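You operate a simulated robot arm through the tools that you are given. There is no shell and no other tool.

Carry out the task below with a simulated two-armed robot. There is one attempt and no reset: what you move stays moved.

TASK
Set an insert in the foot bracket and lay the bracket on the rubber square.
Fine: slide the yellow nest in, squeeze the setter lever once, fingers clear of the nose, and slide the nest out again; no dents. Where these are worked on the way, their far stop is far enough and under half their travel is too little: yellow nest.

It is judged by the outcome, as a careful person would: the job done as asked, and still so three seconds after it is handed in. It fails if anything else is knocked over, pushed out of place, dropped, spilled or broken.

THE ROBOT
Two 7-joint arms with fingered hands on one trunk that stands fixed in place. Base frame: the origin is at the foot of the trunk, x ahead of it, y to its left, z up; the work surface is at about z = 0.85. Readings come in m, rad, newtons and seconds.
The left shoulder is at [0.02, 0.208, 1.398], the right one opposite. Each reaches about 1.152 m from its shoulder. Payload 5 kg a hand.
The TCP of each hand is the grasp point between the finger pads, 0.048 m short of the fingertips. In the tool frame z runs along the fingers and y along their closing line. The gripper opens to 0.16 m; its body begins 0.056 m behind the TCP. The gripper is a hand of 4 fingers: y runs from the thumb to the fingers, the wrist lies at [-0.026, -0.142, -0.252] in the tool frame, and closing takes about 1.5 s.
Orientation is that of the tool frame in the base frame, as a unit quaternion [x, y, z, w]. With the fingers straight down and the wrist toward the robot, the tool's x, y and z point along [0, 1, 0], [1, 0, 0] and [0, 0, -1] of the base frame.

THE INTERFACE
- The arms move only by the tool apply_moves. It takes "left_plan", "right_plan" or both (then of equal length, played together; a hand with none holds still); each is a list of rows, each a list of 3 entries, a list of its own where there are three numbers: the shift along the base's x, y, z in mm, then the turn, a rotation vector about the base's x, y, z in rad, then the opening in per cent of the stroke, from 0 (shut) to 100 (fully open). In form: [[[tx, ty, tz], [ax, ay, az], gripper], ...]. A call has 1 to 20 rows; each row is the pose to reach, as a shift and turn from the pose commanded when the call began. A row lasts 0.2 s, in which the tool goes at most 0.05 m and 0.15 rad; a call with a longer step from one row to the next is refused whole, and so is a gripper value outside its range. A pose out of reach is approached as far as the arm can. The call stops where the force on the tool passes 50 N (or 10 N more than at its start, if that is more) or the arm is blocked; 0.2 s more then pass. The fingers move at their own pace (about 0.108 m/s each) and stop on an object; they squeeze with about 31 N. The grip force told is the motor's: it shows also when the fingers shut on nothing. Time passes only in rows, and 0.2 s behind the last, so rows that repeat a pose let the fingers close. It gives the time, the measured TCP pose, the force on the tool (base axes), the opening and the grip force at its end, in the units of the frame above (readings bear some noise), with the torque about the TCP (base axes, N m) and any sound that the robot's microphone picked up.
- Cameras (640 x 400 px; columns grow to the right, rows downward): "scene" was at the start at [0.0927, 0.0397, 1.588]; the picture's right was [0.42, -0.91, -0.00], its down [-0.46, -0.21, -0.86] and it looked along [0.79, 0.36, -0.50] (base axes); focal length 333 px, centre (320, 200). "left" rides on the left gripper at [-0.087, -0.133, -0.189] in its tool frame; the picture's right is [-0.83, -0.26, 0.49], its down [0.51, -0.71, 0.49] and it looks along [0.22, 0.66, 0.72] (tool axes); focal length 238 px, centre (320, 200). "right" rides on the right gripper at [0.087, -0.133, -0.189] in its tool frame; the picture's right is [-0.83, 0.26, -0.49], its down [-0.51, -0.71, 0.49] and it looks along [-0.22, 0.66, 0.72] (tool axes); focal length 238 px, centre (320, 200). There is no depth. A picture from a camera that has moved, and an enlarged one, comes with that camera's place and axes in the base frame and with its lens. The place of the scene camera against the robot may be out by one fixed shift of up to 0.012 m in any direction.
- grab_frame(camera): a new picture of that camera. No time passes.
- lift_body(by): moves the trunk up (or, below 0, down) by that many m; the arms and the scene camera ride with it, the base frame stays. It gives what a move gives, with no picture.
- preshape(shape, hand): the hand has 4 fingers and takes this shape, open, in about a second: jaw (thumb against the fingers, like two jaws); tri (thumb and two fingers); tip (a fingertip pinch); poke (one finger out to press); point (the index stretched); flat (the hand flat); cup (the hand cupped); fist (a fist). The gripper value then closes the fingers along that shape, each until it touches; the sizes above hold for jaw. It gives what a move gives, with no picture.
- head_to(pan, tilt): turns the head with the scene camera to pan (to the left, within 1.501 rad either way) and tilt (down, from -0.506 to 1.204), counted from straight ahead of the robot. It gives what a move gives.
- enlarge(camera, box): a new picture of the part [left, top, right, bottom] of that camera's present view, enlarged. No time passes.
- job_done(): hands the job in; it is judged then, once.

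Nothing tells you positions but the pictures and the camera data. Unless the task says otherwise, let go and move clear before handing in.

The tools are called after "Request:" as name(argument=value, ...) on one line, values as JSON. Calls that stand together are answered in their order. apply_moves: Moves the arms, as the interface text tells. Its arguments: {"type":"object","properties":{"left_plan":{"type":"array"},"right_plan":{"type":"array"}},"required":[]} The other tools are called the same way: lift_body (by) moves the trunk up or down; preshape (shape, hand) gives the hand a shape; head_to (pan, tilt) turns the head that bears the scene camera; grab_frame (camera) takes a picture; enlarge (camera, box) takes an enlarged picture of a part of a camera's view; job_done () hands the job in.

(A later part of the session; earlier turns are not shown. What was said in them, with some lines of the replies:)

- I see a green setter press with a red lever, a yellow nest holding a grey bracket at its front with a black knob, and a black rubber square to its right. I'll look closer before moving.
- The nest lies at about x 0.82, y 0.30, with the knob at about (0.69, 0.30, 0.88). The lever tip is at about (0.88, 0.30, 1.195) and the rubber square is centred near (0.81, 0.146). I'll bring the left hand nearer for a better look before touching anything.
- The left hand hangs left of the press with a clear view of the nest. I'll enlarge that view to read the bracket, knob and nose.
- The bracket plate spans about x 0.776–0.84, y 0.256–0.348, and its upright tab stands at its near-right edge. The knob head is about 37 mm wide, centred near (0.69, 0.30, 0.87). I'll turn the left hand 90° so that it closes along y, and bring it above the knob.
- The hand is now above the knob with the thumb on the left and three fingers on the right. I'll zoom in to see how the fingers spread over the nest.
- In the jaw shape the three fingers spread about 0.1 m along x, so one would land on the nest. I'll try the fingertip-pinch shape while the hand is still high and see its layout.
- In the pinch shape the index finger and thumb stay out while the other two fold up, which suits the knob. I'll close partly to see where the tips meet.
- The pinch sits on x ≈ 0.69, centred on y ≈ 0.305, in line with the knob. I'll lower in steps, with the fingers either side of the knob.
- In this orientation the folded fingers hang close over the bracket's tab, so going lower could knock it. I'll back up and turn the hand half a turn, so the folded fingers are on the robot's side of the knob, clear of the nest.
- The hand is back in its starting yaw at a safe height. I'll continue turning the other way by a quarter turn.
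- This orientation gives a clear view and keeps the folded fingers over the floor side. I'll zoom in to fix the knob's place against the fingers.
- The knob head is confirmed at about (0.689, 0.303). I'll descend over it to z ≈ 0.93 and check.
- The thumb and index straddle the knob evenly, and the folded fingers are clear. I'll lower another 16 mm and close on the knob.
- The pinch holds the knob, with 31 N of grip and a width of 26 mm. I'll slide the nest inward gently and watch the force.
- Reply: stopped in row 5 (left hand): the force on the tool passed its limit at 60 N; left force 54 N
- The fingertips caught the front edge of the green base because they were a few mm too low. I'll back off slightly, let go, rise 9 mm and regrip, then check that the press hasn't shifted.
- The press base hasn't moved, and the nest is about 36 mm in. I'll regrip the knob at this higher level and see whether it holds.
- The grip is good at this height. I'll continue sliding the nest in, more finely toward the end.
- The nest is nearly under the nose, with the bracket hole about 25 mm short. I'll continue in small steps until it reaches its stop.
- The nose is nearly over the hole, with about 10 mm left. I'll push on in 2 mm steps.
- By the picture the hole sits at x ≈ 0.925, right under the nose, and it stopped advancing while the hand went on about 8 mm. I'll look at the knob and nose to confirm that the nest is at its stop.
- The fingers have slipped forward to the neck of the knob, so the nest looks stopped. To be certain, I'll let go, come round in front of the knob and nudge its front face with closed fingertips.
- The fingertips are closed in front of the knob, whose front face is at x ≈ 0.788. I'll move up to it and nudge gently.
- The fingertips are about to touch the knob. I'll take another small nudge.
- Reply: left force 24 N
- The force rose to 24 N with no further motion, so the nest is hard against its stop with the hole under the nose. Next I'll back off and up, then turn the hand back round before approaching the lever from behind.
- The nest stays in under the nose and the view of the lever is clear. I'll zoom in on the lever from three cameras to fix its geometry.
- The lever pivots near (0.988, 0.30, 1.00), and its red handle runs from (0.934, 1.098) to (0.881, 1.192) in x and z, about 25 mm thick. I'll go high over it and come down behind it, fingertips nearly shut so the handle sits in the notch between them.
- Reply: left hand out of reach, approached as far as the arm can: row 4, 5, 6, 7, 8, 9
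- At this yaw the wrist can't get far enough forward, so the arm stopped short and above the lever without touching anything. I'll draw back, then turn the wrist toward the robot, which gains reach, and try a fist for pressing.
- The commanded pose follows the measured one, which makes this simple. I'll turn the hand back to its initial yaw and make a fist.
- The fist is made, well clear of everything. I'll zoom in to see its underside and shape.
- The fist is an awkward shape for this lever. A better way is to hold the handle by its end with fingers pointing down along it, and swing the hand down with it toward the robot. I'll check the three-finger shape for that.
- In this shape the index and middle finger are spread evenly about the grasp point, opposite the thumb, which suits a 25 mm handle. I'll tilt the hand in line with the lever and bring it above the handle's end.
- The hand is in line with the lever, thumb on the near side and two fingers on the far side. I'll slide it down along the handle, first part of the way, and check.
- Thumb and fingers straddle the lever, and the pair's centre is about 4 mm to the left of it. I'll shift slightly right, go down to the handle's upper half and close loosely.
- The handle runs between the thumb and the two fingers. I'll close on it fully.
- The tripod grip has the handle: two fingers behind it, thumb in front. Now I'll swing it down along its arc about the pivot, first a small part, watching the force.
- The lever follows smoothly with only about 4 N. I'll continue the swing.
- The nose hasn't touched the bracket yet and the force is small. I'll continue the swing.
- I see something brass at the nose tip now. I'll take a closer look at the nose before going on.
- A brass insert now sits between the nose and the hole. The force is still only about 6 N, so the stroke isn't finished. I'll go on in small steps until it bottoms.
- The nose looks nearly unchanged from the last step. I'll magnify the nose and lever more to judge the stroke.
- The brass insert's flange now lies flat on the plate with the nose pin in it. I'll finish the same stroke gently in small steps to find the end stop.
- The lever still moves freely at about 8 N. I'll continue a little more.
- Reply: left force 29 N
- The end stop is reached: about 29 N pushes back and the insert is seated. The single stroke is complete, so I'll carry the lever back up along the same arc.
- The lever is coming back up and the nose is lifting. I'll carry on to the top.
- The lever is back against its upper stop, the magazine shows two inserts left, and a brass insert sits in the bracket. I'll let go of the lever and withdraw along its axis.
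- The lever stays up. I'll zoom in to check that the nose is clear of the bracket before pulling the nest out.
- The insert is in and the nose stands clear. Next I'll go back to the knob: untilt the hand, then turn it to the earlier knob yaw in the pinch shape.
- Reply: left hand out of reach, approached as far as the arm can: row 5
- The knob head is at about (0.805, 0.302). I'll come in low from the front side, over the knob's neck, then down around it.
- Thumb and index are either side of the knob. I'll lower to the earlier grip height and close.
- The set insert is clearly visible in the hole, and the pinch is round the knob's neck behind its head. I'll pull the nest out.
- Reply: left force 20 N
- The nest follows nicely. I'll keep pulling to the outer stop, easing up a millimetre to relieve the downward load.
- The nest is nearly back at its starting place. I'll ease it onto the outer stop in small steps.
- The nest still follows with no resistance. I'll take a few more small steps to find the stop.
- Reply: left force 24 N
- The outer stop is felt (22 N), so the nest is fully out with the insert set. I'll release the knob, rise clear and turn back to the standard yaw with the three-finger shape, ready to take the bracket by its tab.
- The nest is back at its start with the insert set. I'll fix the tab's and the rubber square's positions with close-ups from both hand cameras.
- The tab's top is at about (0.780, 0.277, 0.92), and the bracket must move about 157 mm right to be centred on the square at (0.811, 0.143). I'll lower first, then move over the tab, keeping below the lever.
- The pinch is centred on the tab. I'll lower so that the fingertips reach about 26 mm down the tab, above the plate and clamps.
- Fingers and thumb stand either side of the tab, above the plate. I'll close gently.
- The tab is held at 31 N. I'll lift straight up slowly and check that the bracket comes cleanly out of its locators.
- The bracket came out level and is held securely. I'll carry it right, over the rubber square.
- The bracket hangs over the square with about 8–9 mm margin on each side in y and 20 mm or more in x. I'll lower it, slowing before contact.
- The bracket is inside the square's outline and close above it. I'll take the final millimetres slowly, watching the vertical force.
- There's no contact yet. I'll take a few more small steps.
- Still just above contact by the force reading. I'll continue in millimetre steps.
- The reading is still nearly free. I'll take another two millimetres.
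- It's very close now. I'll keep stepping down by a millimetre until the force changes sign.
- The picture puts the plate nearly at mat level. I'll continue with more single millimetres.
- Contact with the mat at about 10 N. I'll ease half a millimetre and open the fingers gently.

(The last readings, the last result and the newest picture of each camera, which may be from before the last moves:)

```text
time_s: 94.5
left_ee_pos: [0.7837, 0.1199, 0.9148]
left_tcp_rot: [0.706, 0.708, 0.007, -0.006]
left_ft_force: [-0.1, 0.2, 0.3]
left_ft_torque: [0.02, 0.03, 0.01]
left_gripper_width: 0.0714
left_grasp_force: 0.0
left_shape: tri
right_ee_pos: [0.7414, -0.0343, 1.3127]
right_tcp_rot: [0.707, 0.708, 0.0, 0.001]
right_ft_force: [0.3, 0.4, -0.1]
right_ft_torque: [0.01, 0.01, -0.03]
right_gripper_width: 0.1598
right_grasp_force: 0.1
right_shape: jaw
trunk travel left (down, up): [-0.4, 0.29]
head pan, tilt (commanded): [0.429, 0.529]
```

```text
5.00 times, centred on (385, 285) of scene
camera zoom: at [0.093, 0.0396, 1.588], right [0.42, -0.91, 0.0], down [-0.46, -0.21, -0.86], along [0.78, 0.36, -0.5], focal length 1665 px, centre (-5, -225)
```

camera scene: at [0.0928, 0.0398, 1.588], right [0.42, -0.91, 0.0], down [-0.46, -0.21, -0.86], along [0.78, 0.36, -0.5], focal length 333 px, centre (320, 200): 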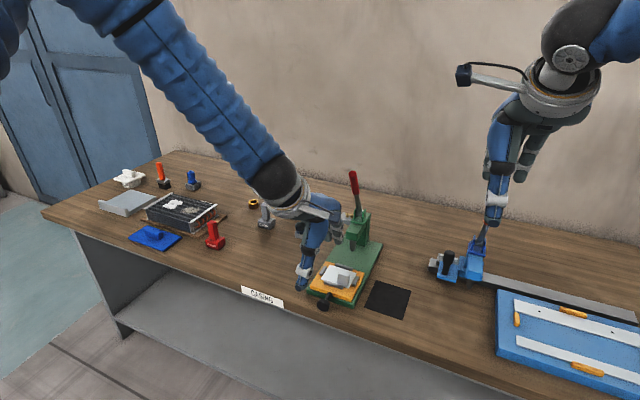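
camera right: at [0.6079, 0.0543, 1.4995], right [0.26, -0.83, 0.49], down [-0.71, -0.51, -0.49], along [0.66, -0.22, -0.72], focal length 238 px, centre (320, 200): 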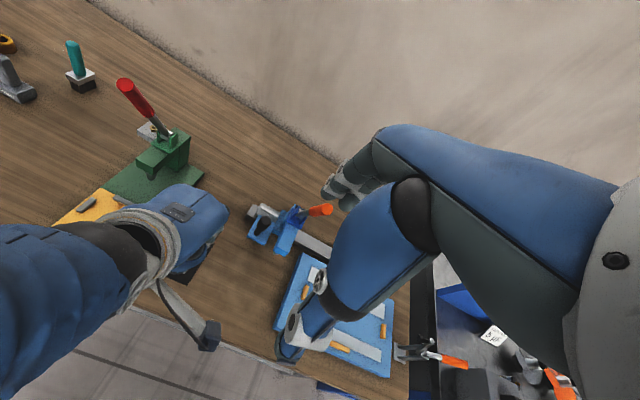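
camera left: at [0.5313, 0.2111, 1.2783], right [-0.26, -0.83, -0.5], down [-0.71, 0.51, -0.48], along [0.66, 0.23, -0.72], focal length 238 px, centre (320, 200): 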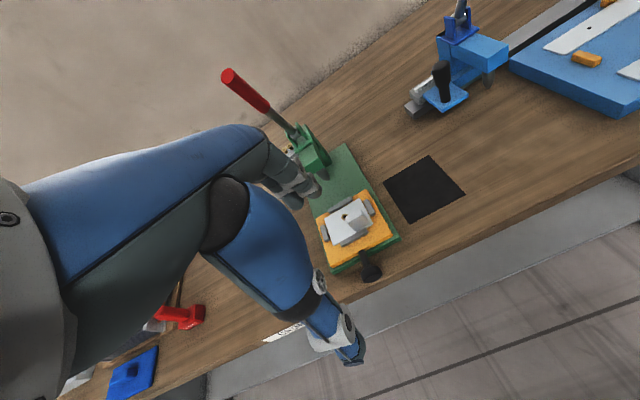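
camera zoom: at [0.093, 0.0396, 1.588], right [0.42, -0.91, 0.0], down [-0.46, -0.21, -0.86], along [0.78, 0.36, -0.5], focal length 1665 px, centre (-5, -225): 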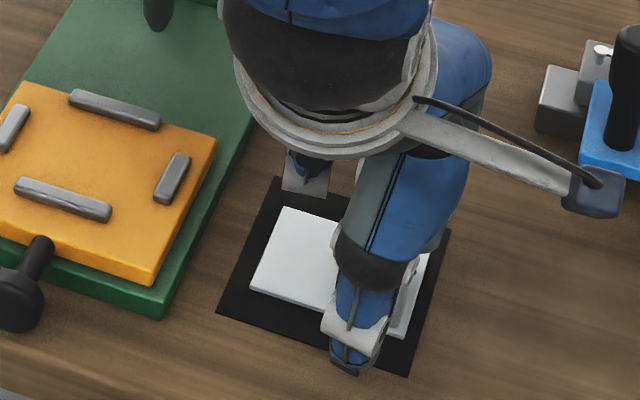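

The bracket stands released on the mat with the insert in it. I'll rise straight up and withdraw back and left, staying well away from the right hand and the press.

Request:
apply_moves(left_plan=[[[0, 0, 12], [0, 0, 0], 48], [[0, 0, 30], [0, 0, 0], 50], [[0, 0, 50], [0, 0, 0], 50], [[0, 0, 70], [0, 0, 0], 50], [[-5, 0, 85], [0, 0, 0], 50], [[-40, 10, 90], [0, 0, 0], 50], [[-80, 30, 95], [0, 0, 0], 50], [[-120, 55, 100], [0, 0, 0], 50], [[-150, 90, 110], [0, 0, 0], 50], [[-170, 130, 125], [0, 0, 0], 50], [[-180, 170, 145], [0, 0, 0], 50], [[-190, 210, 165], [0, 0, 0], 50], [[-200, 250, 190], [0, 0, 0], 50], [[-200, 290, 220], [0, 0, 0], 50], [[-200, 320, 250], [0, 0, 0], 50], [[-200, 320, 250], [0, 0, 0], 50]])

Request:
grab_frame(camera="scene")

Request:
enlarge(camera="right", box=[40, 60, 240, 290])

Request:
enlarge(camera="scene", box=[295, 165, 445, 325])

```text
time_s: 97.9
left_ee_pos: [0.5863, 0.4418, 1.1622]
left_tcp_rot: [0.705, 0.709, 0.006, -0.007]
left_ft_force: [0.8, -0.7, 0.2]
left_ft_torque: [0.08, 0.08, 0.03]
left_gripper_width: 0.0796
left_grasp_force: 0.0
left_shape: tri
right_ee_pos: [0.7424, -0.0337, 1.3122]
right_tcp_rot: [0.708, 0.706, -0.001, -0.001]
right_ft_force: [1.1, -1.1, 0.5]
right_ft_torque: [0.05, 0.05, -0.02]
right_gripper_width: 0.1596
right_grasp_force: 0.0
right_shape: jaw
trunk travel left (down, up): [-0.4, 0.29]
head pan, tilt (commanded): [0.429, 0.529]
```

```text
taken
camera scene: at [0.0937, 0.0389, 1.5879], right [0.42, -0.91, 0.0], down [-0.46, -0.21, -0.86], along [0.78, 0.36, -0.51], focal length 333 px, centre (320, 200)
```

scene: 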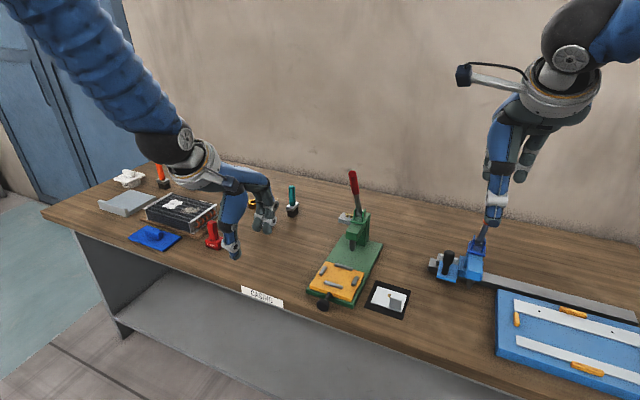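

```text
1.74 times, centred on (140, 175) of right
camera zoom: at [0.6087, 0.0535, 1.499], right [0.26, -0.83, 0.49], down [-0.71, -0.51, -0.49], along [0.65, -0.22, -0.72], focal length 414 px, centre (633, 244)
```

zoom: 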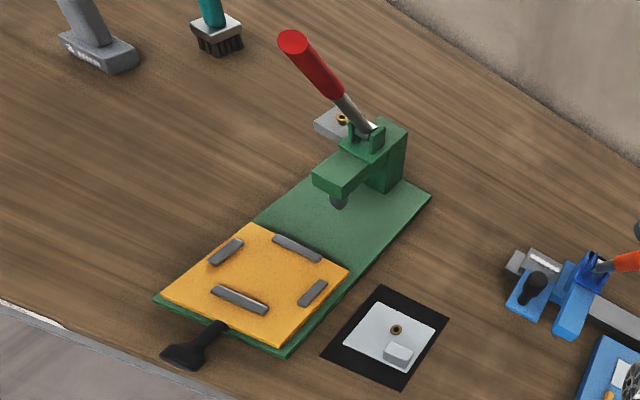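

```text
2.50 times, centred on (370, 245) of scene
camera zoom: at [0.0937, 0.0389, 1.5879], right [0.42, -0.91, 0.0], down [-0.46, -0.21, -0.86], along [0.78, 0.36, -0.51], focal length 833 px, centre (195, 88)
```

zoom: 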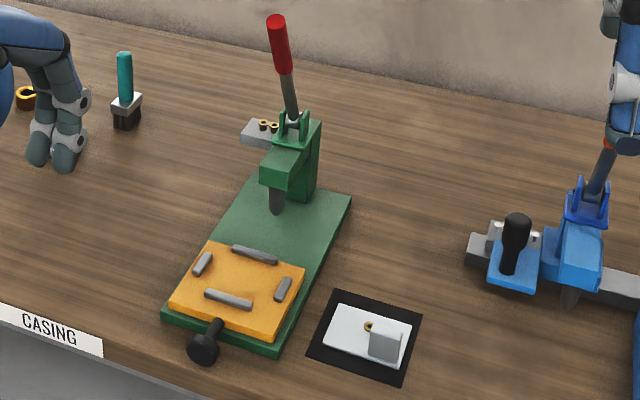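

The bracket lies flat inside the rubber square with its insert, the nest is out, and the lever is up. I'll take one last close look before handing in.

Request:
enlarge(camera="right", box=[140, 210, 220, 290])

Request:
enlarge(camera="scene", box=[360, 265, 420, 325])

Request:
grab_frame(camera="left")

```text
5.00 times, centred on (180, 250) of right
camera zoom: at [0.6087, 0.0535, 1.499], right [0.26, -0.83, 0.49], down [-0.71, -0.51, -0.49], along [0.65, -0.22, -0.72], focal length 1192 px, centre (1020, -50)
```

zoom: 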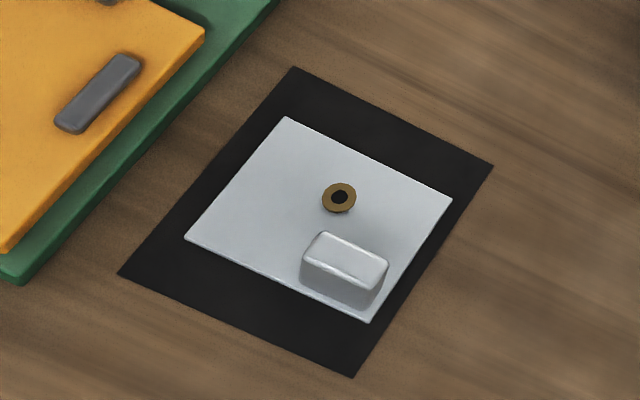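

```text
6.67 times, centred on (390, 295) of scene
camera zoom: at [0.0937, 0.0389, 1.5879], right [0.42, -0.91, 0.0], down [-0.46, -0.21, -0.86], along [0.78, 0.36, -0.51], focal length 2220 px, centre (-147, -433)
```

zoom: 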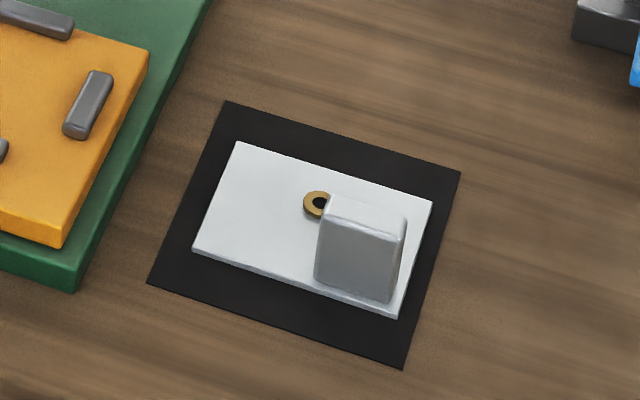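

```text
taken
camera left: at [0.4542, 0.3505, 1.3486], right [-0.26, -0.83, -0.5], down [-0.71, 0.51, -0.48], along [0.66, 0.23, -0.72], focal length 238 px, centre (320, 200)
```

left: 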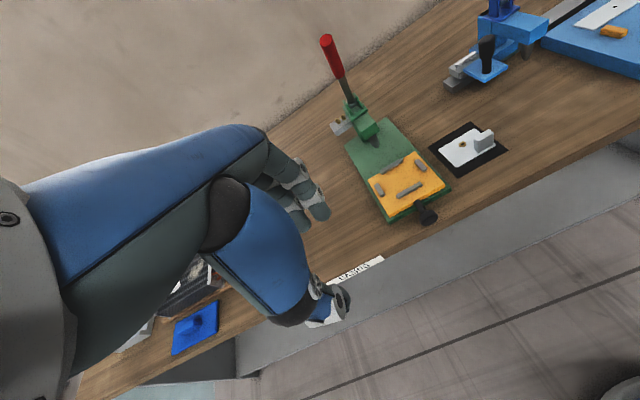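

The bracket lies flat and undented on the rubber square with the insert seated. The nest is out, the lever is up, and both hands are clear. I'm handing the job in.

Request:
job_done()

```text
The job is handed in.
```

The insert is set in the foot bracket, and the bracket is lying flat, wholly inside the rubber square. I've handed the job in. In the last close-ups I saw no dents.

- **Nest in:** I slid the yellow nest in until it was hard against its far stop, with the bracket hole under the nose.
- **Lever:** I pulled the lever down once to its end stop and carried it back up. No finger was near the nose while I did this.
- **Nest out:** I pulled the nest back out to its outer stop, then lifted the bracket by its tab onto the square.

On the first push the fingertips caught the front edge of the green base at about 60 N. I stopped, raised the hand and gripped the knob again. The pictures afterwards showed the press had not moved. I saw nothing else knocked or shifted, and both hands are clear of the work.
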